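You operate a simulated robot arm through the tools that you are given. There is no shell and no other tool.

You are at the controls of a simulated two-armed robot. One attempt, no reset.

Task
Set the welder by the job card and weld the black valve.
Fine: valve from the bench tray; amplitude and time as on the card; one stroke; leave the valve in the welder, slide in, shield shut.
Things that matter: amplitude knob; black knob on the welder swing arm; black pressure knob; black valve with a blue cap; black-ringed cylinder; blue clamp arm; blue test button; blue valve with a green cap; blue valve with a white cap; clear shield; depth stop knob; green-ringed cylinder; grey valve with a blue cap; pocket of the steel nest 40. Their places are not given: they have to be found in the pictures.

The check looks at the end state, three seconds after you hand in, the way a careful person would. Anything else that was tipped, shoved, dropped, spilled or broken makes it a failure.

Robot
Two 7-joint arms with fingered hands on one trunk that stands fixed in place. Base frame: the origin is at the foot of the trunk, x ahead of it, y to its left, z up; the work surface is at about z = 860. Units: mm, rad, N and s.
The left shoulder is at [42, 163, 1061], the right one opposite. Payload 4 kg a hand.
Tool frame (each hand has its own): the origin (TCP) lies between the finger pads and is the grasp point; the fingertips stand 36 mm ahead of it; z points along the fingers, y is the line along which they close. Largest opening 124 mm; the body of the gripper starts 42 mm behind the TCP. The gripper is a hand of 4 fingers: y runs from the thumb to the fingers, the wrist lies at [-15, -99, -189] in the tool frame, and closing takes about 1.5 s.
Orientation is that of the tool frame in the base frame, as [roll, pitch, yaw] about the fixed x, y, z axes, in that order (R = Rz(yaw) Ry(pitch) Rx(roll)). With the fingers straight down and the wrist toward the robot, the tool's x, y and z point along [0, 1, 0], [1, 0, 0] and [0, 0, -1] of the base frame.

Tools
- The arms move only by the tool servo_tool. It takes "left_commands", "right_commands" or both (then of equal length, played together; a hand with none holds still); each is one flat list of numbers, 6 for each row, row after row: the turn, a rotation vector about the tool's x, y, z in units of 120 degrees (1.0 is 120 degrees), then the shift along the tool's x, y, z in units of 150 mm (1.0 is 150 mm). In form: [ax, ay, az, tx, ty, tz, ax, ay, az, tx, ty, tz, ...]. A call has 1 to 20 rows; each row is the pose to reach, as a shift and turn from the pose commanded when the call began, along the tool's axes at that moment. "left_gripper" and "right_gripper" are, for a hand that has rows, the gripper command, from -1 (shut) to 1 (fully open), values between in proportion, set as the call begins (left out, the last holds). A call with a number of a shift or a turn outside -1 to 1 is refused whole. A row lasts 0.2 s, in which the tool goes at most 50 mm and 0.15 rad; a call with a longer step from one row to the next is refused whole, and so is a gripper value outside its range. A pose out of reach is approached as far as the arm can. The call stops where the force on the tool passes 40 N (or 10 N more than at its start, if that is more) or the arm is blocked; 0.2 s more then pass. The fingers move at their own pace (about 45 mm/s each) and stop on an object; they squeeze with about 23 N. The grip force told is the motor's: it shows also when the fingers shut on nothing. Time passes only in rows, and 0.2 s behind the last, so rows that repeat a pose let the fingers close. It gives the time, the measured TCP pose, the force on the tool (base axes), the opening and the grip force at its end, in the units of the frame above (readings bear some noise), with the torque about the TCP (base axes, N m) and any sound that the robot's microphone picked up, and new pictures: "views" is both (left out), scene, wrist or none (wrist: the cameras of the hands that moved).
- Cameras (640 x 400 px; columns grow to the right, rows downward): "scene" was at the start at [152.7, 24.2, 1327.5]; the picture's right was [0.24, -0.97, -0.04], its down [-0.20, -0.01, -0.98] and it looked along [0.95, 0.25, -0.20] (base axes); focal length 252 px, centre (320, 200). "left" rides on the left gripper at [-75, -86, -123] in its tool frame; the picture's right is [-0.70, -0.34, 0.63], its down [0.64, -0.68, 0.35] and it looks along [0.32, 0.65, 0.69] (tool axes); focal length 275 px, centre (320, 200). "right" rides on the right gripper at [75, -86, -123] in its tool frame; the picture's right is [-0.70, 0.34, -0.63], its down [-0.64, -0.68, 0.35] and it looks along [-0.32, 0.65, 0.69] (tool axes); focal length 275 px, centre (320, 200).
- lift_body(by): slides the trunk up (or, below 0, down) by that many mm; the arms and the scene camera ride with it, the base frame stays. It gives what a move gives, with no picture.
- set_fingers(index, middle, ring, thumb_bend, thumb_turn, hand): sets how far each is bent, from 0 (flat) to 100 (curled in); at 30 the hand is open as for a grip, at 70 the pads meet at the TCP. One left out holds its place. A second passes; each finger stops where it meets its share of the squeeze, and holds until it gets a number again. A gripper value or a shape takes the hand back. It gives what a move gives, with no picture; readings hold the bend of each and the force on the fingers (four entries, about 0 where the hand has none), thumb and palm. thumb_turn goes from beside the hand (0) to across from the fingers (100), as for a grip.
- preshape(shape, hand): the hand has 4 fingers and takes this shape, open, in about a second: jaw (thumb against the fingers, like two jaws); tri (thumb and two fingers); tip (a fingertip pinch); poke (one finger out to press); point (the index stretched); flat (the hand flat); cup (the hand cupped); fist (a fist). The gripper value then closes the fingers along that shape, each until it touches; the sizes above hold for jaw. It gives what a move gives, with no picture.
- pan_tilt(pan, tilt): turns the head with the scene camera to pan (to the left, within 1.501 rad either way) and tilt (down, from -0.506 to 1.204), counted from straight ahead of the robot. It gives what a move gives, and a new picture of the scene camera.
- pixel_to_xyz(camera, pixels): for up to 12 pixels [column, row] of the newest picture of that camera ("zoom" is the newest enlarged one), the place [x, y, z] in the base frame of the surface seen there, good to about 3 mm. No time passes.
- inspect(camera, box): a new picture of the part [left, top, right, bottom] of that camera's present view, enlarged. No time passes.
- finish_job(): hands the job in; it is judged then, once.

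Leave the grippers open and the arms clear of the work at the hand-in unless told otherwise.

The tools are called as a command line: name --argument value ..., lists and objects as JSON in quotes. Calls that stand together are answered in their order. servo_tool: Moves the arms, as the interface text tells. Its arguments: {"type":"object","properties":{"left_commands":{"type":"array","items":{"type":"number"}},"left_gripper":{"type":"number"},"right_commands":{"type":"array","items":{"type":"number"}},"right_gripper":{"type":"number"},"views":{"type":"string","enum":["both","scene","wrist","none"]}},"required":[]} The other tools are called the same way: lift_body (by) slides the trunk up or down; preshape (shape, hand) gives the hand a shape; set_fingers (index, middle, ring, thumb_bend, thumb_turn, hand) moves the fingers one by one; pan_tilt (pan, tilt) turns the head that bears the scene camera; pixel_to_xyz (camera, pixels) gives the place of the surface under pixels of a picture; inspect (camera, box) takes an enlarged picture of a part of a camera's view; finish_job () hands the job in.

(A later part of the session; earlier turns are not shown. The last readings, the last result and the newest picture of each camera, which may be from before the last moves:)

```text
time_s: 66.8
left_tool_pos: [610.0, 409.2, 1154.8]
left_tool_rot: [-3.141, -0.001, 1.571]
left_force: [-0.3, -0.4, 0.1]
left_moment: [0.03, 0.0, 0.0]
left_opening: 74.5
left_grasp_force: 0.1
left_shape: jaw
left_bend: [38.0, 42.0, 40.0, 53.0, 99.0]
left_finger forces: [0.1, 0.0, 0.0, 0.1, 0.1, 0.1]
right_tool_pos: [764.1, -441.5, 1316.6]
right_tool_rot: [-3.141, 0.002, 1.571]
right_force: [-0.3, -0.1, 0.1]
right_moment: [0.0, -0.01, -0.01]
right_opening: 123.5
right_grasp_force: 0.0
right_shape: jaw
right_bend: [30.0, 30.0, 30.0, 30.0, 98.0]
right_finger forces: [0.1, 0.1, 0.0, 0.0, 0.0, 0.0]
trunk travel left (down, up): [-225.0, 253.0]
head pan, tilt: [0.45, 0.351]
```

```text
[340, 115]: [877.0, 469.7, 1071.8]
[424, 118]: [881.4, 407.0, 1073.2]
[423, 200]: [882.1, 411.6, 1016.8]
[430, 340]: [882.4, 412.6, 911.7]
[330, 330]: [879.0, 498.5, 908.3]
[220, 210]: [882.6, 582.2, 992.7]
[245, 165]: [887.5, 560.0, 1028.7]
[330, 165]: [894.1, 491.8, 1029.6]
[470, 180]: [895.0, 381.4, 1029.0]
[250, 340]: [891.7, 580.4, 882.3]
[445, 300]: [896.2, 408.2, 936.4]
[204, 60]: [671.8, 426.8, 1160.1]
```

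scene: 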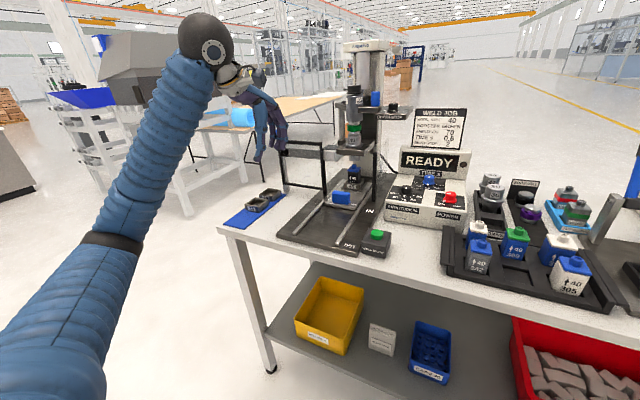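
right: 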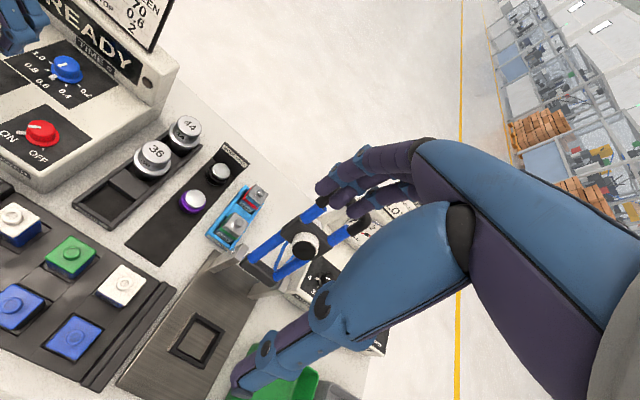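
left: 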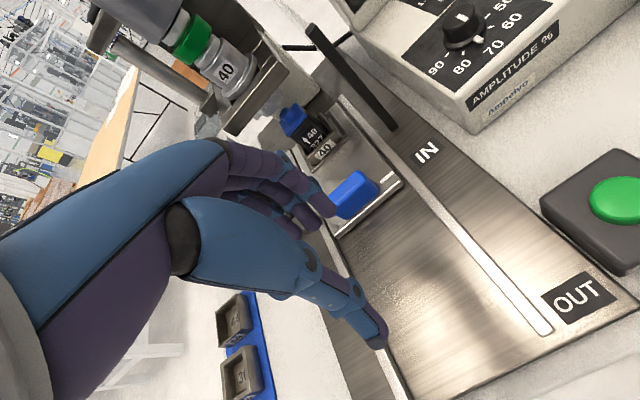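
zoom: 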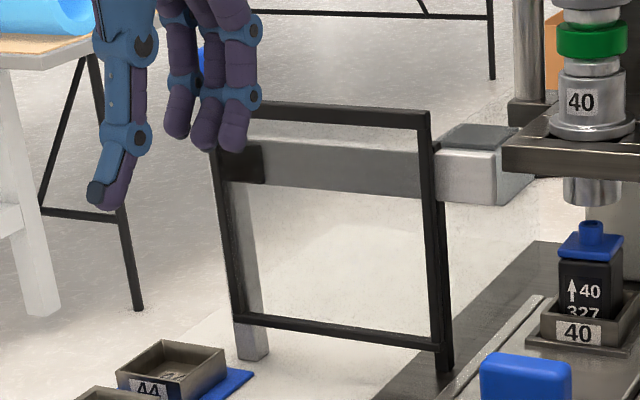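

The shield frame spans y 410–582 at x≈880 with its blue knob near (878,558,1098), and it slides right along the rail at z≈1029. I turn the left hand to a forward-pointing pose (fingers left of the knob, thumb right) while moving toward the knob's front.

servo_tool --left_commands '[-0.0385, -0.0385, -0.0385, 0.0653, 0.0633, -0.003, -0.077, -0.077, -0.077, 0.1307, 0.1267, -0.007, -0.1155, -0.1155, -0.1155, 0.196, 0.19, -0.01, -0.154, -0.154, -0.154, 0.2613, 0.2533, -0.013, -0.1925, -0.1925, -0.1925, 0.3267, 0.3167, -0.017, -0.231, -0.231, -0.231, 0.392, 0.38, -0.02, -0.2695, -0.2695, -0.2695, 0.4573, 0.4433, -0.023, -0.308, -0.308, -0.308, 0.5227, 0.5067, -0.027, -0.3465, -0.3465, -0.3465, 0.588, 0.57, -0.03, -0.385, -0.385, -0.385, 0.6533, 0.6333, -0.033, -0.4235, -0.4235, -0.4235, 0.7187, 0.6967, -0.037, -0.462, -0.462, -0.462, 0.784, 0.76, -0.04, -0.5005, -0.5005, -0.5005, 0.8493, 0.8233, -0.043, -0.539, -0.539, -0.539, 0.9147, 0.8867, -0.047, -0.5774, -0.5774, -0.5774, 0.98, 0.95, -0.05]' --views "both"

```text
time_s: 70.0
left_tool_pos: [754.9, 556.9, 1160.4]
left_tool_rot: [2.47, 1.569, 2.473]
left_force: [-0.3, -0.6, 0.3]
left_moment: [-0.03, -0.03, 0.0]
left_opening: 74.3
left_grasp_force: 0.0
left_shape: jaw
left_bend: [38.0, 42.0, 40.0, 53.0, 99.0]
left_finger forces: [0.0, 0.1, 0.1, 0.0, 0.0, 0.1]
right_tool_pos: [764.8, -443.0, 1316.7]
right_tool_rot: [-3.14, 0.0, 1.572]
right_force: [0.1, -0.1, -0.5]
right_moment: [0.03, 0.02, -0.02]
right_opening: 123.6
right_grasp_force: 0.0
right_shape: jaw
right_bend: [30.0, 30.0, 30.0, 30.0, 98.0]
right_finger forces: [0.0, 0.1, 0.1, 0.0, 0.1, 0.1]
trunk travel left (down, up): [-225.0, 253.0]
head pan, tilt: [0.45, 0.351]
```

scene: 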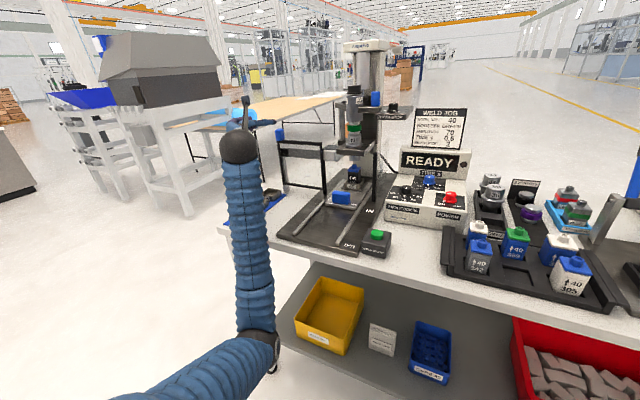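
left: 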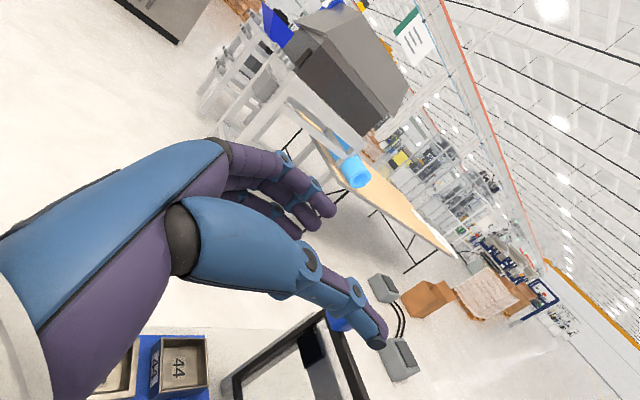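

The hand points forward. I check the elbow/forearm position relative to the bench and zoom on the shield knob.

pixel_to_xyz --camera "scene" --pixels '[[262, 345], [255, 300], [245, 240], [240, 180], [280, 134], [277, 138], [284, 130], [281, 128], [276, 131], [270, 345], [285, 134], [281, 143]]'

inspect --camera "scene" --box '[255, 115, 335, 205]'

```text
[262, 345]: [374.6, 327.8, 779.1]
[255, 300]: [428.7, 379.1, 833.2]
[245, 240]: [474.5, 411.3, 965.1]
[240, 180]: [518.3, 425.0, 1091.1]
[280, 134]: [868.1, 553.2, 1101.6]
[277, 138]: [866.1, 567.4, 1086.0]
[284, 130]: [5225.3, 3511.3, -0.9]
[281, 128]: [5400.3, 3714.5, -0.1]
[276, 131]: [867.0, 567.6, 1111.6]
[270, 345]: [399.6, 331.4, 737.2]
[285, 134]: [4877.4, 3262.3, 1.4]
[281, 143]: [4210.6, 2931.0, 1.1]
```

```text
4.44 times, centred on (295, 160) of scene
```

zoom: 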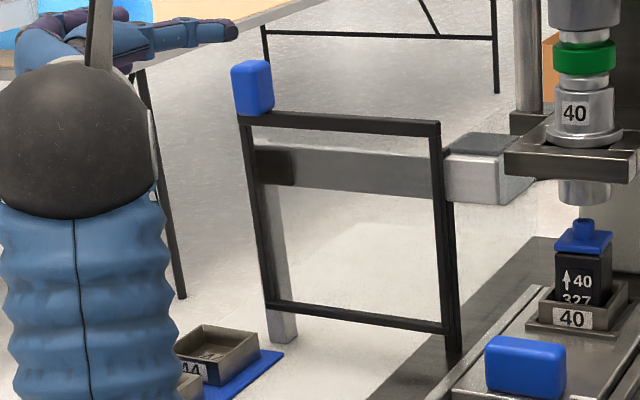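

The elbow hangs well in front of the bench, clear. I lower to z≈1106 and advance until the fingers are left of the knob and the thumb right of it.

servo_tool --left_commands '[0, 0, 0, 0.18, 0, 0, 0, 0, 0, 0.36, 0, 0, 0, 0, 0, 0.36, 0, 0.2, 0, 0, 0, 0.36, 0, 0.4, 0, 0, 0, 0.36, 0, 0.52, 0, 0, 0, 0.36, 0, 0.607, 0, 0, 0, 0.36, 0, 0.607]' --views "both"

inspect --camera "scene" --box '[255, 105, 335, 205]'

inspect --camera "left" --box '[260, 160, 460, 360]'

```text
time_s: 71.7
left_tool_pos: [845.6, 554.6, 1106.0]
left_tool_rot: [-3.038, 1.568, -3.039]
left_force: [0.0, -0.1, 0.1]
left_moment: [0.0, 0.02, -0.04]
left_opening: 74.2
left_grasp_force: 0.0
left_shape: jaw
left_bend: [38.0, 42.0, 40.0, 53.0, 99.0]
left_finger forces: [0.0, 0.1, 0.0, 0.1, 0.0, 0.1]
right_tool_pos: [764.2, -441.3, 1317.1]
right_tool_rot: [-3.139, -0.001, 1.571]
right_force: [0.5, -0.7, 0.8]
right_moment: [-0.03, -0.01, -0.03]
right_opening: 123.6
right_grasp_force: 0.1
right_shape: jaw
right_bend: [30.0, 30.0, 30.0, 30.0, 98.0]
right_finger forces: [0.1, 0.0, 0.0, 0.0, 0.0, 0.0]
trunk travel left (down, up): [-225.0, 253.0]
head pan, tilt: [0.45, 0.351]
```

scene: 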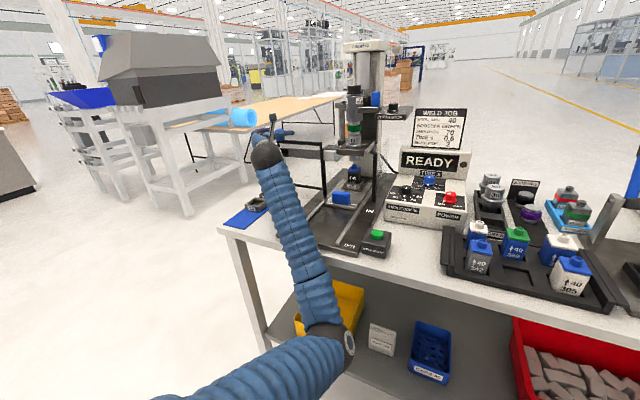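
left: 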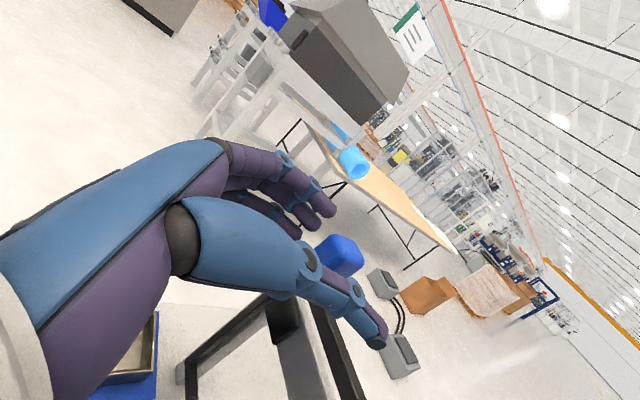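

```text
4.00 times, centred on (295, 155) of scene
```

zoom: 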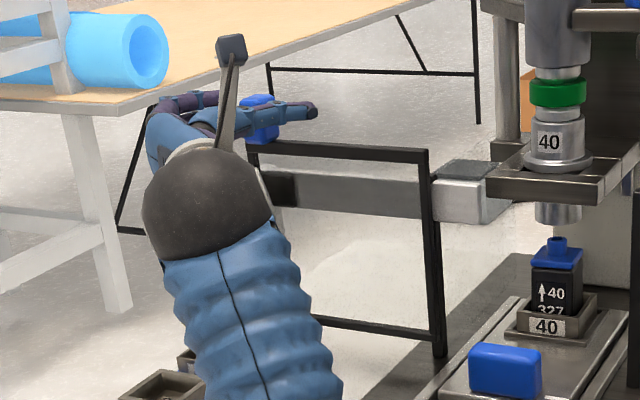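

```text
2.00 times, centred on (360, 260) of left
```

zoom: 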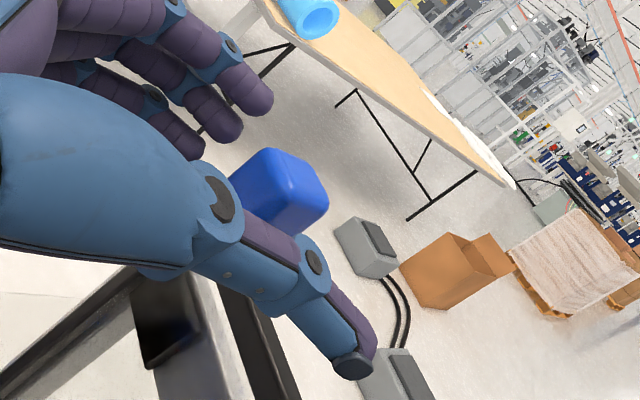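

The knob is between fingers (left) and thumb (right). I close the hand on the knob.

servo_tool --left_commands '[0, 0, 0, 0, 0, 0, 0, 0, 0, 0, 0, 0, 0, 0, 0, 0, 0, 0, 0, 0, 0, 0, 0, 0, 0, 0, 0, 0, 0, 0, 0, 0, 0, 0, 0, 0, 0, 0, 0, 0, 0, 0]' --left_gripper -1 --views "wrist"

inspect --camera "left" --box '[260, 160, 460, 360]'

```text
time_s: 73.2
left_tool_pos: [846.5, 555.0, 1106.0]
left_tool_rot: [-2.969, 1.568, -2.969]
left_force: [-1.4, -1.8, 0.0]
left_moment: [0.05, 0.03, 0.12]
left_opening: 23.9
left_grasp_force: 22.7
left_shape: jaw
left_bend: [52.0, 55.0, 54.0, 67.0, 100.0]
left_finger forces: [12.1, 6.7, 2.9, 0.0, 23.0, 0.1]
right_tool_pos: [764.4, -442.2, 1317.1]
right_tool_rot: [-3.14, 0.001, 1.57]
right_force: [0.0, -0.3, 0.3]
right_moment: [0.02, 0.0, 0.02]
right_opening: 123.7
right_grasp_force: 0.1
right_shape: jaw
right_bend: [30.0, 30.0, 30.0, 30.0, 98.0]
right_finger forces: [0.0, 0.0, 0.0, 0.0, 0.0, 0.0]
trunk travel left (down, up): [-225.0, 253.0]
head pan, tilt: [0.45, 0.351]
```

left: 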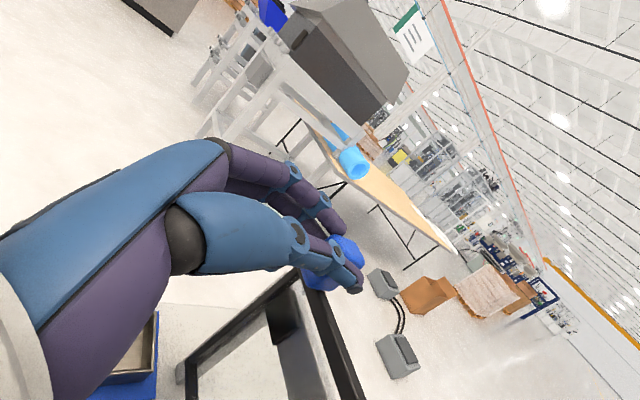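

```text
2.00 times, centred on (360, 260) of left
```

zoom: 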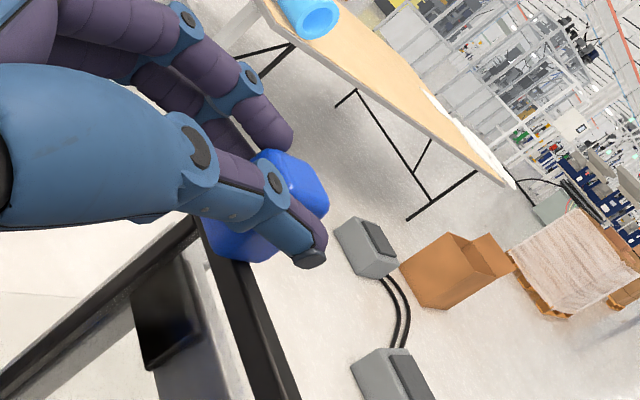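

The knob is gripped. I pull the shield right 30 mm as a test of its direction of travel.

servo_tool --left_commands '[0, 0, 0, 0, -0.03, 0, 0, 0, 0, 0, -0.07, 0, 0, 0, 0, 0, -0.12, 0, 0, 0, 0, 0, -0.17, 0, 0, 0, 0, 0, -0.2, 0, 0, 0, 0, 0, -0.2, 0]' --views "both"

inspect --camera "scene" --box '[255, 105, 335, 205]'

```text
time_s: 74.7
left_tool_pos: [845.8, 525.9, 1107.8]
left_tool_rot: [2.56, 1.57, 2.56]
left_force: [-4.5, 1.1, -4.0]
left_moment: [-0.02, 0.1, 0.25]
left_opening: 23.8
left_grasp_force: 23.1
left_shape: jaw
left_bend: [52.0, 55.0, 54.0, 67.0, 100.0]
left_finger forces: [13.6, 7.7, 3.6, 0.1, 23.6, 0.0]
right_tool_pos: [763.4, -441.2, 1317.6]
right_tool_rot: [-3.14, 0.001, 1.571]
right_force: [-0.5, 0.8, -0.6]
right_moment: [0.01, 0.03, -0.02]
right_opening: 123.9
right_grasp_force: 0.1
right_shape: jaw
right_bend: [30.0, 30.0, 30.0, 30.0, 98.0]
right_finger forces: [0.1, 0.0, 0.0, 0.1, 0.1, 0.0]
trunk travel left (down, up): [-225.0, 253.0]
head pan, tilt: [0.45, 0.351]
```

scene: 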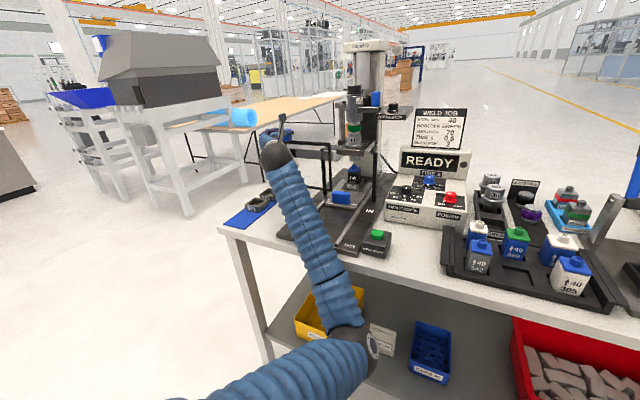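
left: 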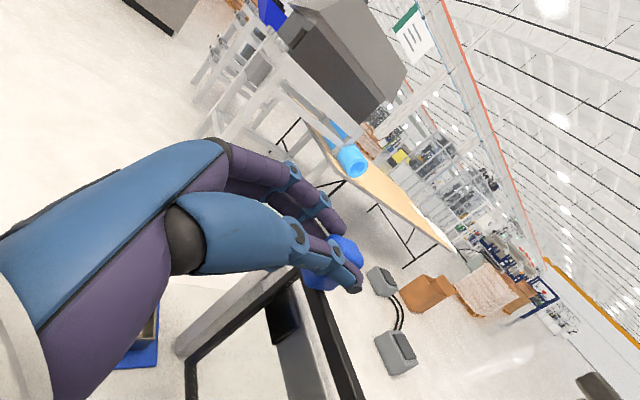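

```text
4.00 times, centred on (295, 155) of scene
```

zoom: 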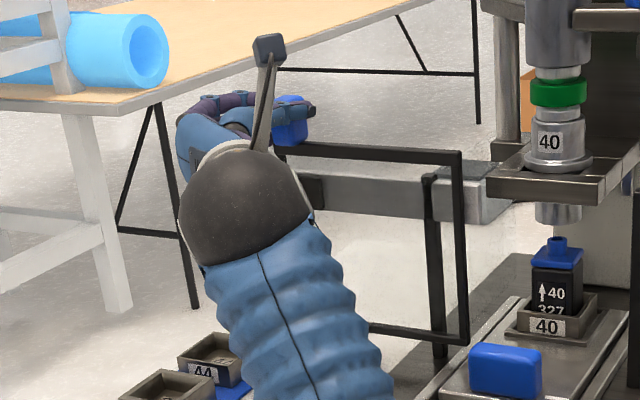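

The shield slides right with little force. Before continuing I check the elbow's distance from the bench and the lower shelf.

pixel_to_xyz --camera "scene" --pixels '[[340, 345], [365, 345], [350, 320], [325, 265], [300, 210], [335, 300], [376, 335], [330, 240]]'

```text
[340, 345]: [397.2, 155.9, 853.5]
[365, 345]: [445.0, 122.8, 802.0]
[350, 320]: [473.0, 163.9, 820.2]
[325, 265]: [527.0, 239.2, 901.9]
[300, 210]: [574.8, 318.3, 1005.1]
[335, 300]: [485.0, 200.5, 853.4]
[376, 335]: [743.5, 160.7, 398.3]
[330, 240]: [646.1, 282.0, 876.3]
```

pixel_to_xyz --camera "scene" --pixels '[[240, 239], [270, 246], [420, 275], [420, 280], [380, 268], [240, 232], [372, 240], [420, 268], [450, 285], [376, 252]]'

inspect --camera "scene" --box '[220, 180, 440, 400]'

```text
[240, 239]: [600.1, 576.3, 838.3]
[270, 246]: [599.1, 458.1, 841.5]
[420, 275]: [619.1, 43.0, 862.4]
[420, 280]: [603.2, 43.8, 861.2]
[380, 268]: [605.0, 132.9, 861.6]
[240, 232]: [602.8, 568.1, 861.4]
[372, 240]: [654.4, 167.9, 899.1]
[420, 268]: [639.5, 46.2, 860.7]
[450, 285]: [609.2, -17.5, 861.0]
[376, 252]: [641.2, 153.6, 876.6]
```

```text
1.82 times, centred on (330, 290) of scene
```

zoom: 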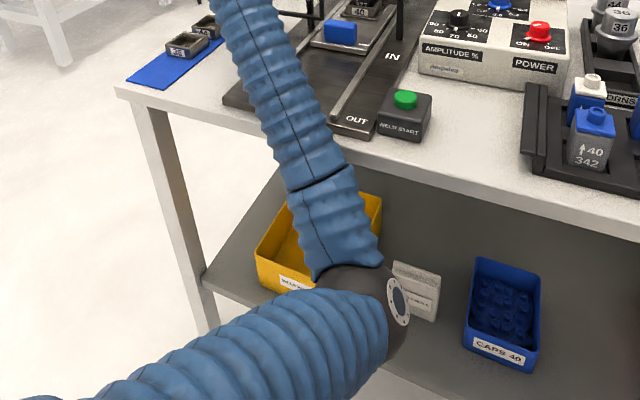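

The forearm is close to the bench edge (x≈599). To be safe I release the knob, back off, and raise the trunk so that the elbow will stay above the bench.

servo_tool --left_commands '[0, 0, 0, 0, 0, 0, 0, 0, 0, 0, 0, 0, 0, 0, 0, 0, 0, 0, 0, 0, 0, 0, 0, 0, 0, 0, 0, 0, 0, 0]' --left_gripper 0.2 --views "none"

servo_tool --left_commands '[0, 0, 0, 0, 0, -0.15, 0, 0, 0, 0, 0, -0.35, 0, 0, 0, 0, 0, -0.6, 0, 0, 0, 0, 0, -0.6]' --views "wrist"

```text
time_s: 75.8
left_tool_pos: [846.0, 526.3, 1106.7]
left_tool_rot: [1.617, 1.569, 1.617]
left_force: [0.0, 0.4, 0.0]
left_moment: [0.01, 0.01, -0.02]
left_opening: 74.1
left_grasp_force: 0.1
left_shape: jaw
left_bend: [38.0, 42.0, 40.0, 53.0, 99.0]
left_finger forces: [0.1, 0.1, 0.0, 0.0, 0.0, 0.0]
right_tool_pos: [764.2, -442.2, 1316.5]
right_tool_rot: [-3.139, -0.002, 1.572]
right_force: [0.0, -0.1, -0.7]
right_moment: [0.05, 0.03, -0.03]
right_opening: 123.4
right_grasp_force: 0.0
right_shape: jaw
right_bend: [30.0, 30.0, 30.0, 30.0, 98.0]
right_finger forces: [0.0, 0.0, 0.1, 0.1, 0.1, 0.0]
trunk travel left (down, up): [-225.0, 253.0]
head pan, tilt: [0.45, 0.351]
```

```text
time_s: 76.8
left_tool_pos: [756.2, 528.1, 1105.4]
left_tool_rot: [3.07, 1.57, 3.07]
left_force: [0.8, 0.2, -0.2]
left_moment: [0.02, 0.0, -0.03]
left_opening: 74.1
left_grasp_force: 0.1
left_shape: jaw
left_bend: [38.0, 42.0, 40.0, 53.0, 99.0]
left_finger forces: [0.0, 0.0, 0.0, 0.0, 0.1, 0.1]
right_tool_pos: [763.9, -441.2, 1317.7]
right_tool_rot: [-3.14, 0.0, 1.571]
right_force: [0.5, 0.1, -0.1]
right_moment: [0.0, 0.0, -0.01]
right_opening: 123.5
right_grasp_force: 0.0
right_shape: jaw
right_bend: [30.0, 30.0, 30.0, 30.0, 98.0]
right_finger forces: [0.0, 0.0, 0.0, 0.1, 0.0, 0.1]
trunk travel left (down, up): [-225.0, 253.0]
head pan, tilt: [0.45, 0.351]
```

left: 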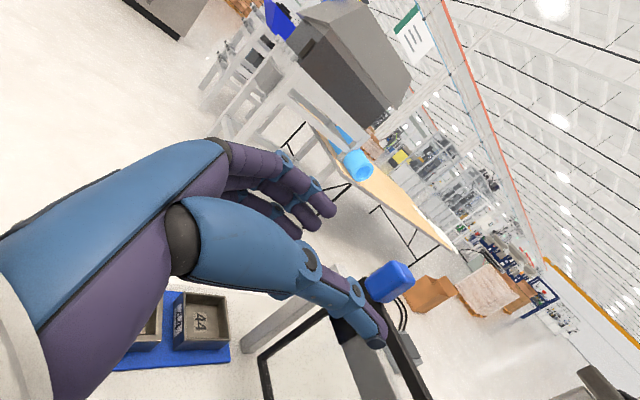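

The hand is clear of the knob. I raise the trunk 200 mm.

lift_body --by 200

pan_tilt --pan 0.45 --tilt 0.5

```text
time_s: 79.0
left_tool_pos: [753.6, 529.8, 1308.9]
left_tool_rot: [1.872, 1.563, 1.879]
left_force: [0.5, -0.3, 0.8]
left_moment: [0.0, -0.02, 0.03]
left_opening: 74.0
left_grasp_force: 0.0
left_shape: jaw
left_bend: [38.0, 42.0, 40.0, 53.0, 99.0]
left_finger forces: [0.0, 0.1, 0.0, 0.0, 0.0, 0.0]
right_tool_pos: [764.9, -442.7, 1517.4]
right_tool_rot: [-3.14, 0.0, 1.572]
right_force: [0.0, -0.8, -0.3]
right_moment: [-0.02, -0.04, -0.01]
right_opening: 123.6
right_grasp_force: 0.0
right_shape: jaw
right_bend: [30.0, 30.0, 30.0, 30.0, 98.0]
right_finger forces: [0.1, 0.0, 0.0, 0.0, 0.0, 0.1]
trunk travel left (down, up): [-425.0, 53.0]
head pan, tilt: [0.45, 0.351]
```

```text
time_s: 79.7
left_tool_pos: [753.7, 531.2, 1308.3]
left_tool_rot: [1.547, 1.565, 1.556]
left_force: [-0.3, -0.2, 0.2]
left_moment: [-0.03, -0.01, 0.04]
left_opening: 73.9
left_grasp_force: 0.0
left_shape: jaw
left_bend: [38.0, 42.0, 40.0, 53.0, 99.0]
left_finger forces: [0.0, 0.0, 0.0, 0.1, 0.0, 0.1]
right_tool_pos: [764.1, -441.4, 1516.5]
right_tool_rot: [-3.14, 0.001, 1.569]
right_force: [0.2, 0.8, -0.6]
right_moment: [0.05, -0.01, 0.02]
right_opening: 123.7
right_grasp_force: 0.0
right_shape: jaw
right_bend: [30.0, 30.0, 30.0, 30.0, 98.0]
right_finger forces: [0.0, 0.0, 0.0, 0.0, 0.0, 0.1]
trunk travel left (down, up): [-425.0, 53.0]
head pan, tilt: [0.45, 0.499]
```

scene: 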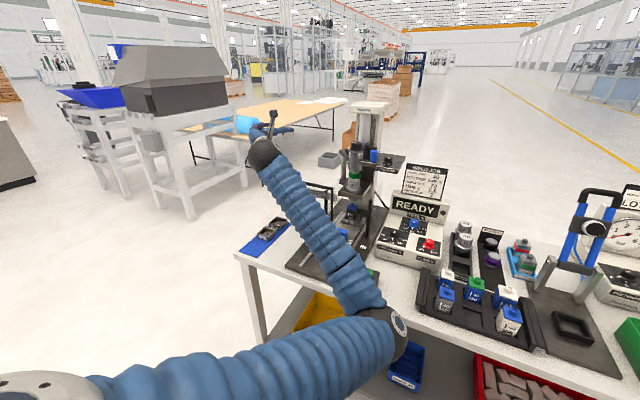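

The trunk is up. I lower the hand again to the knob's height (about 200 mm) at x≈755, in two calls.

servo_tool --left_commands '[0, 0, 0, 0.2, 0, 0, 0, 0, 0, 0.4, 0, 0, 0, 0, 0, 0.6, 0, 0, 0, 0, 0, 0.8, 0, 0, 0, 0, 0, 1.0, 0, 0]' --views "none"

servo_tool --left_commands '[0, 0, 0, 0.15, 0, 0, 0, 0, 0, 0.34, 0, 0, 0, 0, 0, 0.34, 0, 0]' --views "both"

```text
time_s: 81.1
left_tool_pos: [735.3, 587.2, 1205.1]
left_tool_rot: [1.022, 1.497, 1.096]
left_force: [-0.7, 0.0, -0.5]
left_moment: [0.01, -0.02, 0.0]
left_opening: 74.2
left_grasp_force: 0.0
left_shape: jaw
left_bend: [38.0, 42.0, 40.0, 53.0, 99.0]
left_finger forces: [0.0, 0.0, 0.1, 0.0, 0.0, 0.0]
right_tool_pos: [762.7, -440.1, 1518.2]
right_tool_rot: [-3.14, 0.0, 1.57]
right_force: [-0.8, 0.5, 0.6]
right_moment: [0.0, 0.03, -0.03]
right_opening: 123.6
right_grasp_force: 0.0
right_shape: jaw
right_bend: [30.0, 30.0, 30.0, 30.0, 98.0]
right_finger forces: [0.0, 0.1, 0.1, 0.1, 0.0, 0.0]
trunk travel left (down, up): [-425.0, 53.0]
head pan, tilt: [0.45, 0.499]
stopped in row 5 (left hand): the arm was blocked; the commanded pose is now the measured one
```

```text
time_s: 81.9
left_tool_pos: [734.4, 601.2, 1168.2]
left_tool_rot: [0.953, 1.476, 1.044]
left_force: [0.4, -0.4, -0.4]
left_moment: [0.03, 0.01, -0.01]
left_opening: 74.5
left_grasp_force: 0.1
left_shape: jaw
left_bend: [38.0, 42.0, 40.0, 53.0, 99.0]
left_finger forces: [0.0, 0.1, 0.1, 0.0, 0.0, 0.0]
right_tool_pos: [765.0, -442.9, 1516.7]
right_tool_rot: [-3.14, -0.003, 1.57]
right_force: [0.9, 0.2, 0.3]
right_moment: [0.02, -0.02, 0.0]
right_opening: 123.6
right_grasp_force: 0.1
right_shape: jaw
right_bend: [30.0, 30.0, 30.0, 30.0, 98.0]
right_finger forces: [0.0, 0.0, 0.0, 0.0, 0.0, 0.0]
trunk travel left (down, up): [-425.0, 53.0]
head pan, tilt: [0.45, 0.499]
```

scene: 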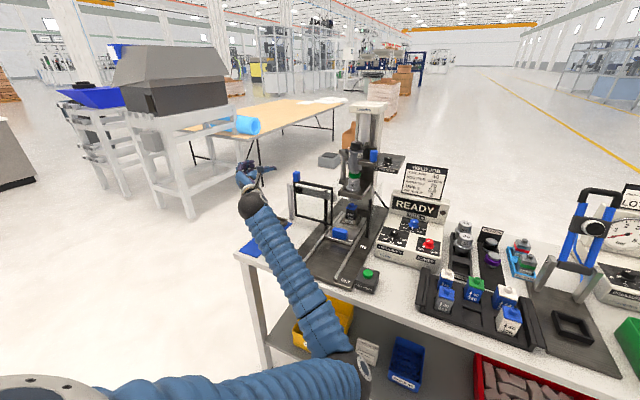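
left: 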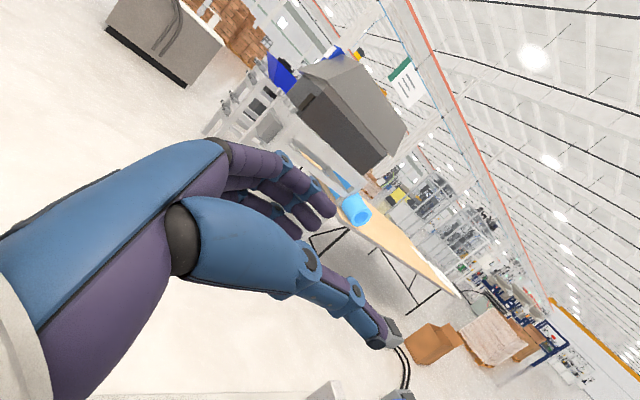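

The arm was blocked and drifted. I look closely at what blocked it before moving any further.

inspect --camera "scene" --box '[220, 170, 440, 400]'

pixel_to_xyz --camera "scene" --pixels '[[345, 370], [330, 340], [310, 310], [290, 265], [265, 215], [360, 375], [320, 300], [250, 200], [340, 345], [300, 300], [365, 360], [280, 230]]'

```text
1.74 times, centred on (330, 285) of scene
```

zoom: 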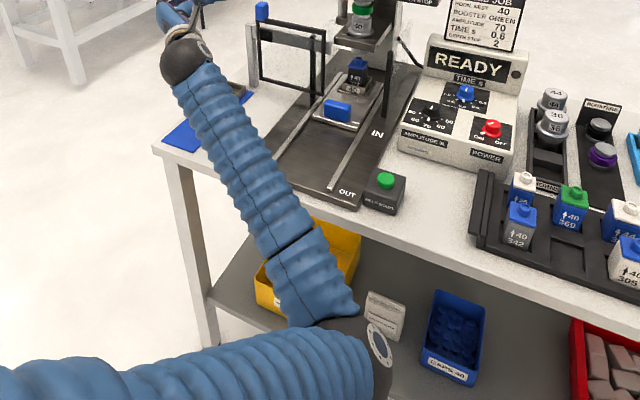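

```text
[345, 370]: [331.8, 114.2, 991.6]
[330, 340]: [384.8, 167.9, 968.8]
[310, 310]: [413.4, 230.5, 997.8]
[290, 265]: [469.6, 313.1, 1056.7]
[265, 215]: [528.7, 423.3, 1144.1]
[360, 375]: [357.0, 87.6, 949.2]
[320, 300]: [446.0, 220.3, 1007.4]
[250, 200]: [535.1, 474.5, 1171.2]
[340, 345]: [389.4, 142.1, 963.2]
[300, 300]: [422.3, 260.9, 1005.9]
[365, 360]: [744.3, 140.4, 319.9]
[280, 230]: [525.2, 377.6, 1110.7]
```

Nothing was hit: the elbow is in free air in front of the bench (x≈350, z≈960); the arm just ran into a joint limit in this folded posture. I rotate the hand back to the plain down pose while rising, to recover a good posture.

servo_tool --left_commands '[0.043, 0.0364, 0.0379, -0.0643, -0.0458, -0.0342, 0.086, 0.0728, 0.0758, -0.1287, -0.0916, -0.0684, 0.129, 0.1092, 0.1137, -0.193, -0.1374, -0.1026, 0.1719, 0.1456, 0.1516, -0.2573, -0.1832, -0.1368, 0.2149, 0.182, 0.1895, -0.3217, -0.229, -0.171, 0.2579, 0.2184, 0.2274, -0.386, -0.2748, -0.2052, 0.3009, 0.2548, 0.2653, -0.4503, -0.3206, -0.2394, 0.3439, 0.2911, 0.3032, -0.5147, -0.3664, -0.2736, 0.3869, 0.3275, 0.3411, -0.579, -0.4122, -0.3078, 0.4299, 0.3639, 0.379, -0.6433, -0.458, -0.342, 0.4729, 0.4003, 0.4169, -0.7077, -0.5038, -0.3762, 0.5158, 0.4367, 0.4548, -0.772, -0.5496, -0.4104, 0.5588, 0.4731, 0.4927, -0.8363, -0.5954, -0.4446, 0.6018, 0.5095, 0.5306, -0.9007, -0.6412, -0.4788, 0.6448, 0.5459, 0.5685, -0.965, -0.687, -0.513, 0.6448, 0.5459, 0.5685, -0.965, -0.687, -0.513]' --left_gripper -1 --views "both"

```text
time_s: 85.3
left_tool_pos: [664.9, 471.8, 1288.5]
left_tool_rot: [-3.123, 0.016, 1.555]
left_force: [-0.1, 0.6, 0.1]
left_moment: [-0.01, 0.07, 0.0]
left_opening: 0.0
left_grasp_force: 22.9
left_shape: jaw
left_bend: [70.0, 70.0, 70.0, 71.0, 100.0]
left_finger forces: [0.0, 0.1, 0.0, 0.1, 0.0, 0.1]
right_tool_pos: [764.4, -442.3, 1517.0]
right_tool_rot: [-3.14, 0.001, 1.571]
right_force: [0.9, 0.2, 0.4]
right_moment: [-0.03, -0.01, -0.03]
right_opening: 123.6
right_grasp_force: 0.2
right_shape: jaw
right_bend: [30.0, 30.0, 30.0, 30.0, 98.0]
right_finger forces: [0.0, 0.0, 0.0, 0.1, 0.0, 0.0]
trunk travel left (down, up): [-425.0, 53.0]
head pan, tilt: [0.45, 0.499]
```

scene: 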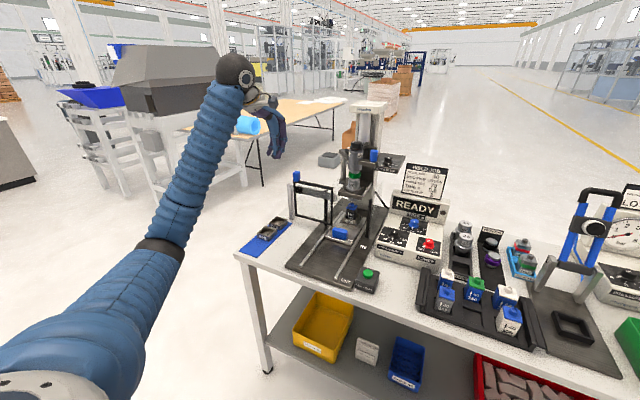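
left: 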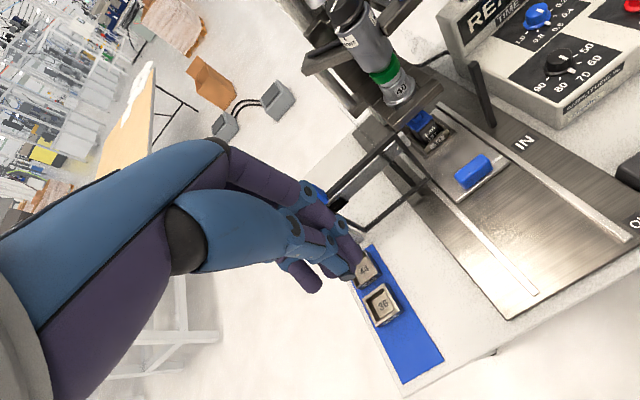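

The arm posture is good again, with the elbow out to the left. The shield has moved 30 mm right so far. I measure the knob in this clear view.

inspect --camera "scene" --box '[270, 140, 400, 270]'

inspect --camera "scene" --box '[285, 165, 335, 225]'

pixel_to_xyz --camera "scene" --pixels '[[296, 177], [294, 173], [298, 173], [296, 171], [294, 180], [298, 181], [310, 186], [326, 190], [331, 190], [300, 190], [344, 178], [352, 182]]'

```text
3.08 times, centred on (335, 205) of scene
```

zoom: 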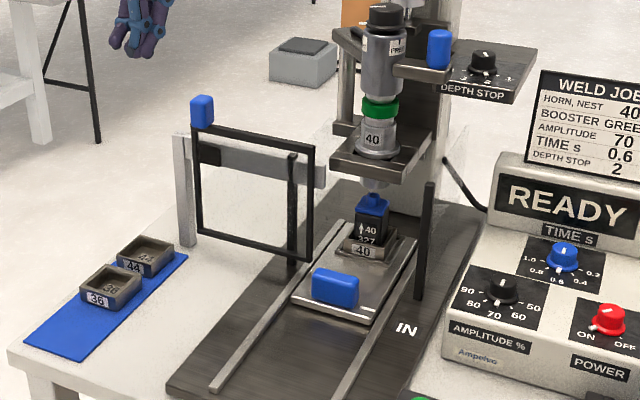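

```text
6.67 times, centred on (310, 195) of scene
```

zoom: 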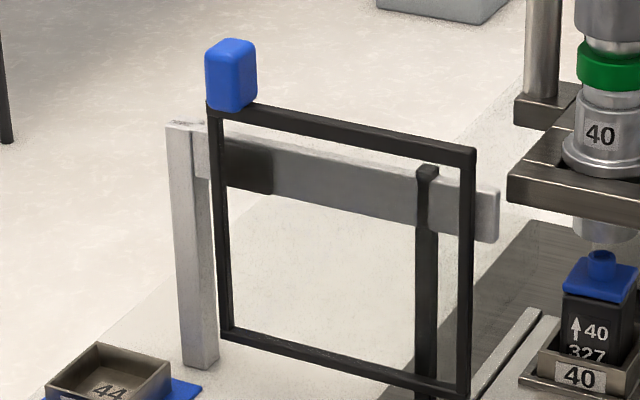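

```text
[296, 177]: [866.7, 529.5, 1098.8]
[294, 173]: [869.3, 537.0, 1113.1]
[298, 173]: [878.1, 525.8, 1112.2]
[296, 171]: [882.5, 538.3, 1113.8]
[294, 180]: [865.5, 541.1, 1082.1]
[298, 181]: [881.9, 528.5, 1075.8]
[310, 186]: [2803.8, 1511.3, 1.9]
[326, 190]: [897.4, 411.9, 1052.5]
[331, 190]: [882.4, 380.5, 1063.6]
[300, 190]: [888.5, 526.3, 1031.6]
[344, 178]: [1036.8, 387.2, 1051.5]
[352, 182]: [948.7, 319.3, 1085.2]
```

The knob now spans y 517–545 (front x 866, z 1080–1113). With the closed hand tilted 35° forward I will push it from its left side; first I move to the left-front of it.

servo_tool --left_commands '[-0.0486, 0, 0, 0.1422, 0.15, 0.0422, -0.0972, 0, 0, 0.2843, 0.3, 0.0843, -0.1458, 0, 0, 0.4265, 0.45, 0.1265, -0.1944, 0, 0, 0.5687, 0.6, 0.1687, -0.2431, 0, 0, 0.7108, 0.75, 0.2108, -0.2917, 0, 0, 0.853, 0.9, 0.253, -0.2917, 0, 0, 0.853, 0.9, 0.253]' --views "both"

```text
time_s: 86.9
left_tool_pos: [800.4, 597.0, 1243.4]
left_tool_rot: [2.546, 0.014, 1.556]
left_force: [0.4, -0.5, 0.7]
left_moment: [-0.02, -0.01, -0.02]
left_opening: 0.0
left_grasp_force: 23.0
left_shape: jaw
left_bend: [70.0, 70.0, 70.0, 71.0, 100.0]
left_finger forces: [0.0, 0.0, 0.0, 0.0, 0.0, 0.0]
right_tool_pos: [764.5, -441.3, 1517.7]
right_tool_rot: [-3.14, -0.001, 1.571]
right_force: [-0.7, -0.2, 0.6]
right_moment: [0.01, -0.02, 0.0]
right_opening: 123.5
right_grasp_force: 0.0
right_shape: jaw
right_bend: [30.0, 30.0, 30.0, 30.0, 98.0]
right_finger forces: [0.0, 0.0, 0.0, 0.0, 0.0, 0.0]
trunk travel left (down, up): [-425.0, 53.0]
head pan, tilt: [0.45, 0.499]
```

scene: 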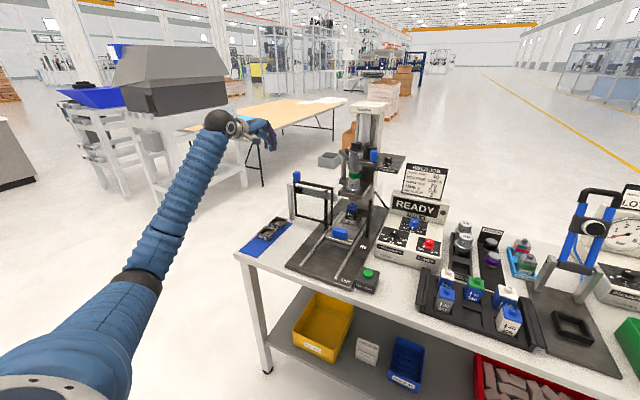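
left: 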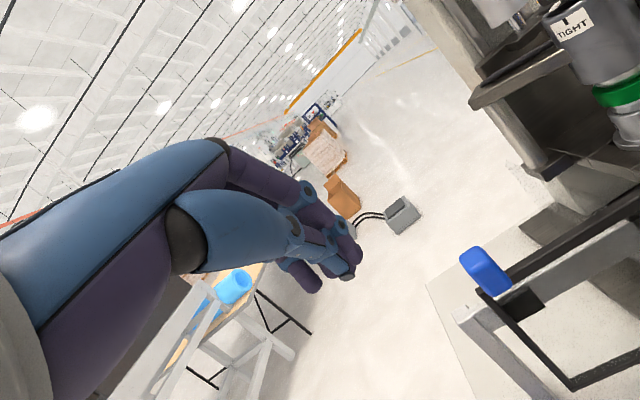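

The posture is fine. I move the closed hand to the left of the knob at about (866,585,1122).

servo_tool --left_commands '[0, 0, 0, -0.012, -0.018, 0.2, 0, 0, 0, -0.025, -0.035, 0.4, 0, 0, 0, -0.037, -0.053, 0.6, 0, 0, 0, -0.05, -0.07, 0.77, 0, 0, 0, -0.062, -0.088, 0.916, 0, 0, 0, -0.062, -0.088, 0.916]' --views "both"

inspect --camera "scene" --box '[265, 145, 345, 225]'

inspect --camera "left" --box '[240, 150, 480, 350]'

```text
time_s: 88.3
left_tool_pos: [867.0, 583.4, 1124.8]
left_tool_rot: [2.549, 0.016, 1.555]
left_force: [0.0, 0.0, 0.2]
left_moment: [-0.01, 0.02, -0.01]
left_opening: 0.3
left_grasp_force: 23.0
left_shape: jaw
left_bend: [70.0, 70.0, 70.0, 71.0, 100.0]
left_finger forces: [0.1, 0.1, 0.0, 0.0, 0.0, 0.1]
right_tool_pos: [763.7, -441.8, 1517.0]
right_tool_rot: [-3.141, 0.001, 1.572]
right_force: [-0.4, 0.2, -0.1]
right_moment: [0.05, -0.04, -0.02]
right_opening: 123.9
right_grasp_force: 0.0
right_shape: jaw
right_bend: [30.0, 30.0, 30.0, 30.0, 98.0]
right_finger forces: [0.0, 0.0, 0.0, 0.1, 0.0, 0.0]
trunk travel left (down, up): [-425.0, 53.0]
head pan, tilt: [0.45, 0.499]
```

scene: 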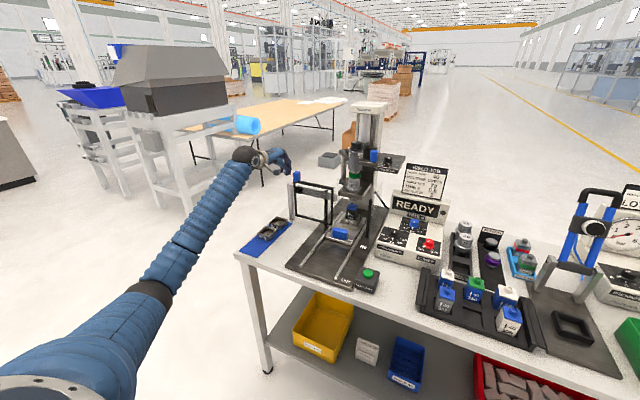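
left: 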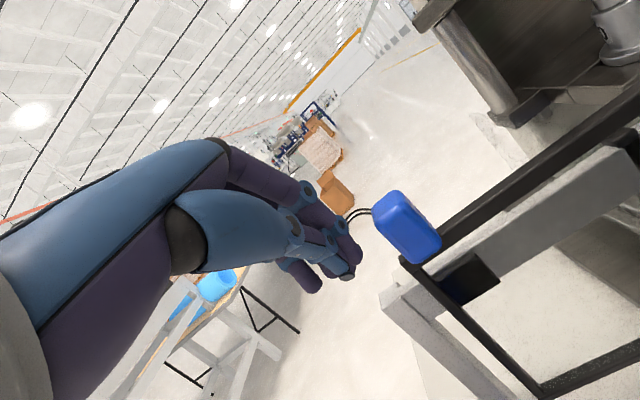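

```text
5.00 times, centred on (305, 185) of scene
```

zoom: 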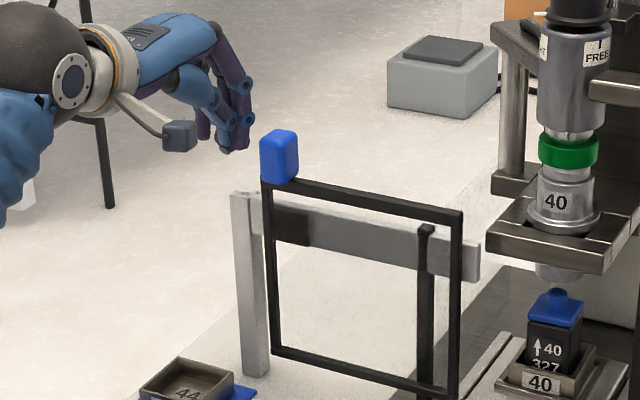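

```text
2.00 times, centred on (360, 250) of left
```

zoom: 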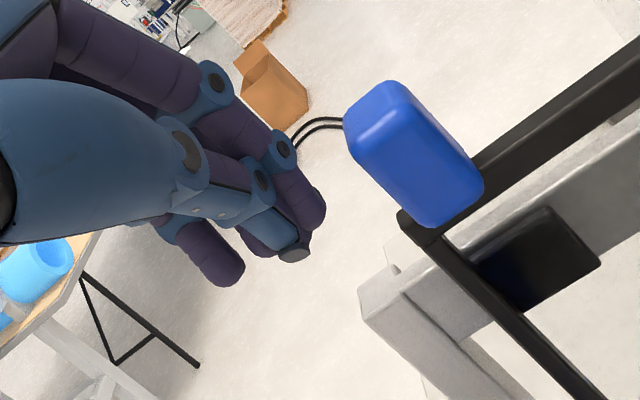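

I check the fingertips' position relative to the knob.

pixel_to_xyz --camera "left" --pixels '[[356, 250], [350, 262], [345, 274], [340, 235], [305, 285], [320, 265], [400, 215], [430, 250], [395, 200], [420, 262], [380, 205], [340, 260]]'

pixel_to_xyz --camera "scene" --pixels '[[288, 173], [291, 172], [286, 168], [282, 172], [289, 168]]'

```text
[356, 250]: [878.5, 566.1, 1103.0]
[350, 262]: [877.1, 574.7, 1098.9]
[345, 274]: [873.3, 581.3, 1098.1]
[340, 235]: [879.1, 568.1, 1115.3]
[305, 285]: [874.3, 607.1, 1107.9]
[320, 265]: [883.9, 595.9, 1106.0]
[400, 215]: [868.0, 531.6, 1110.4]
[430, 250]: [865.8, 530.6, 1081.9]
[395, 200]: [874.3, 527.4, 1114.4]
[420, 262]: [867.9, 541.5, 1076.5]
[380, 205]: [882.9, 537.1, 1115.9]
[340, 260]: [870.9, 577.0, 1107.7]
```

```text
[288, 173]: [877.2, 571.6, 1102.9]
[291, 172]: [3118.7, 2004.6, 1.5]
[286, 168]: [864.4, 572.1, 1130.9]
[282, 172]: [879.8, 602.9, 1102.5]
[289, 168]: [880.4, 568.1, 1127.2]
```

The index tip (878,567,1100) is level with the knob's left face. I push right (−y) slowly.

servo_tool --left_commands '[0, 0, 0, -0.05, 0, 0, 0, 0, 0, -0.1, 0, 0, 0, 0, 0, -0.15, 0, 0, 0, 0, 0, -0.2, 0, 0, 0, 0, 0, -0.25, 0, 0, 0, 0, 0, -0.3, 0, 0, 0, 0, 0, -0.36, 0, 0, 0, 0, 0, -0.42, 0, 0, 0, 0, 0, -0.48, 0, 0, 0, 0, 0, -0.54, 0, 0, 0, 0, 0, -0.6, 0, 0, 0, 0, 0, -0.6, 0, 0]' --views "both"

inspect --camera "scene" --box '[265, 145, 385, 265]'

```text
time_s: 90.9
left_tool_pos: [864.8, 493.9, 1125.6]
left_tool_rot: [2.548, 0.016, 1.555]
left_force: [0.6, 0.3, -1.3]
left_moment: [-0.01, -0.03, 0.02]
left_opening: 0.1
left_grasp_force: 23.3
left_shape: jaw
left_bend: [70.0, 70.0, 70.0, 71.0, 100.0]
left_finger forces: [0.0, 0.0, 0.0, 0.1, 0.0, 0.0]
right_tool_pos: [763.8, -441.1, 1518.0]
right_tool_rot: [-3.139, 0.0, 1.57]
right_force: [0.4, 0.0, -0.4]
right_moment: [0.0, 0.06, 0.01]
right_opening: 123.9
right_grasp_force: 0.1
right_shape: jaw
right_bend: [30.0, 30.0, 30.0, 30.0, 98.0]
right_finger forces: [0.0, 0.0, 0.0, 0.0, 0.0, 0.0]
trunk travel left (down, up): [-425.0, 53.0]
head pan, tilt: [0.45, 0.499]
```

scene: 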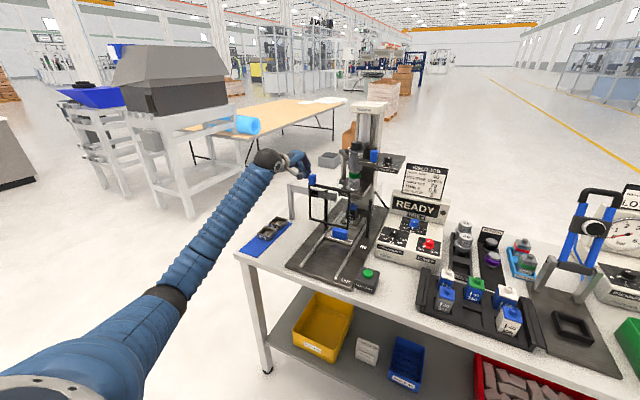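
left: 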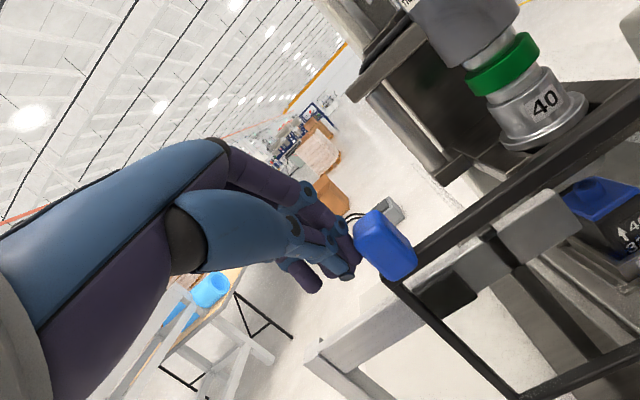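

```text
3.33 times, centred on (325, 205) of scene
```

zoom: 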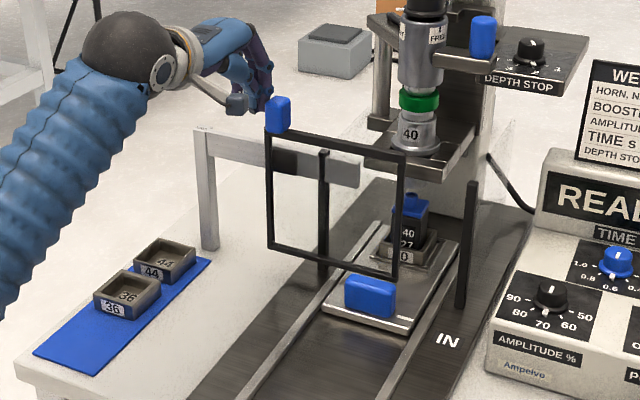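

The shield is moving with the hand. I continue pushing right until it stops.

servo_tool --left_commands '[0, 0, 0, -0.05, 0, 0, 0, 0, 0, -0.1, 0, 0, 0, 0, 0, -0.15, 0, 0, 0, 0, 0, -0.2, 0, 0, 0, 0, 0, -0.25, 0, 0, 0, 0, 0, -0.3, 0, 0, 0, 0, 0, -0.35, 0, 0, 0, 0, 0, -0.4, 0, 0, 0, 0, 0, -0.45, 0, 0, 0, 0, 0, -0.45, 0, 0]' --views "both"

inspect --camera "scene" --box '[265, 145, 385, 265]'

```text
time_s: 93.1
left_tool_pos: [863.3, 426.3, 1127.2]
left_tool_rot: [2.548, 0.015, 1.556]
left_force: [0.1, -0.7, 1.2]
left_moment: [0.0, 0.01, 0.02]
left_opening: 0.1
left_grasp_force: 22.8
left_shape: jaw
left_bend: [70.0, 70.0, 70.0, 71.0, 100.0]
left_finger forces: [0.1, 0.1, 0.0, 0.0, 0.0, 0.0]
right_tool_pos: [764.7, -442.9, 1518.0]
right_tool_rot: [-3.141, -0.001, 1.569]
right_force: [0.3, 0.3, -0.1]
right_moment: [0.0, 0.03, 0.0]
right_opening: 123.4
right_grasp_force: 0.1
right_shape: jaw
right_bend: [30.0, 30.0, 30.0, 30.0, 98.0]
right_finger forces: [0.0, 0.0, 0.1, 0.0, 0.0, 0.0]
trunk travel left (down, up): [-425.0, 53.0]
head pan, tilt: [0.45, 0.499]
```

scene: 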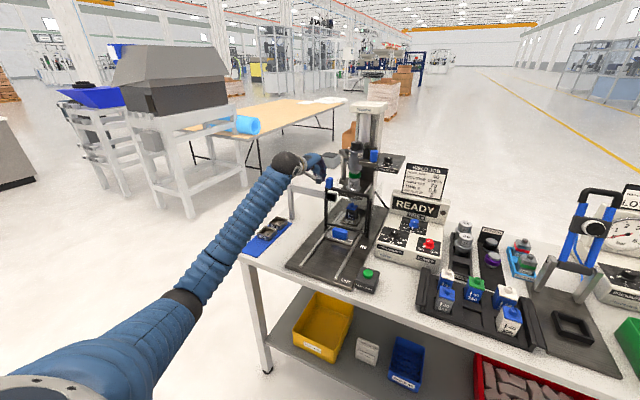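
left: 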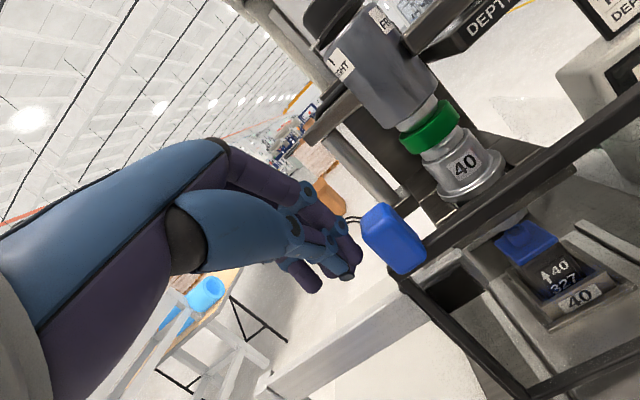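

```text
3.33 times, centred on (325, 205) of scene
```

zoom: 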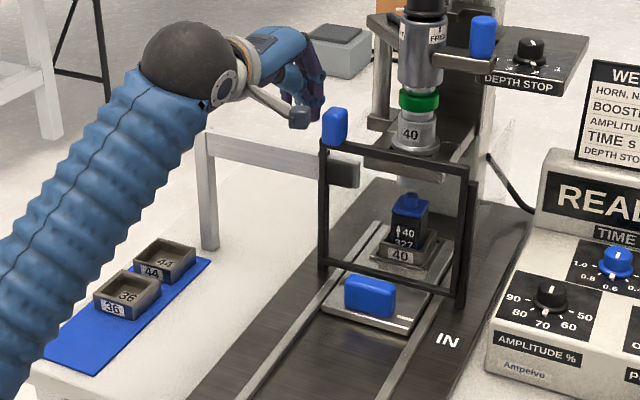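

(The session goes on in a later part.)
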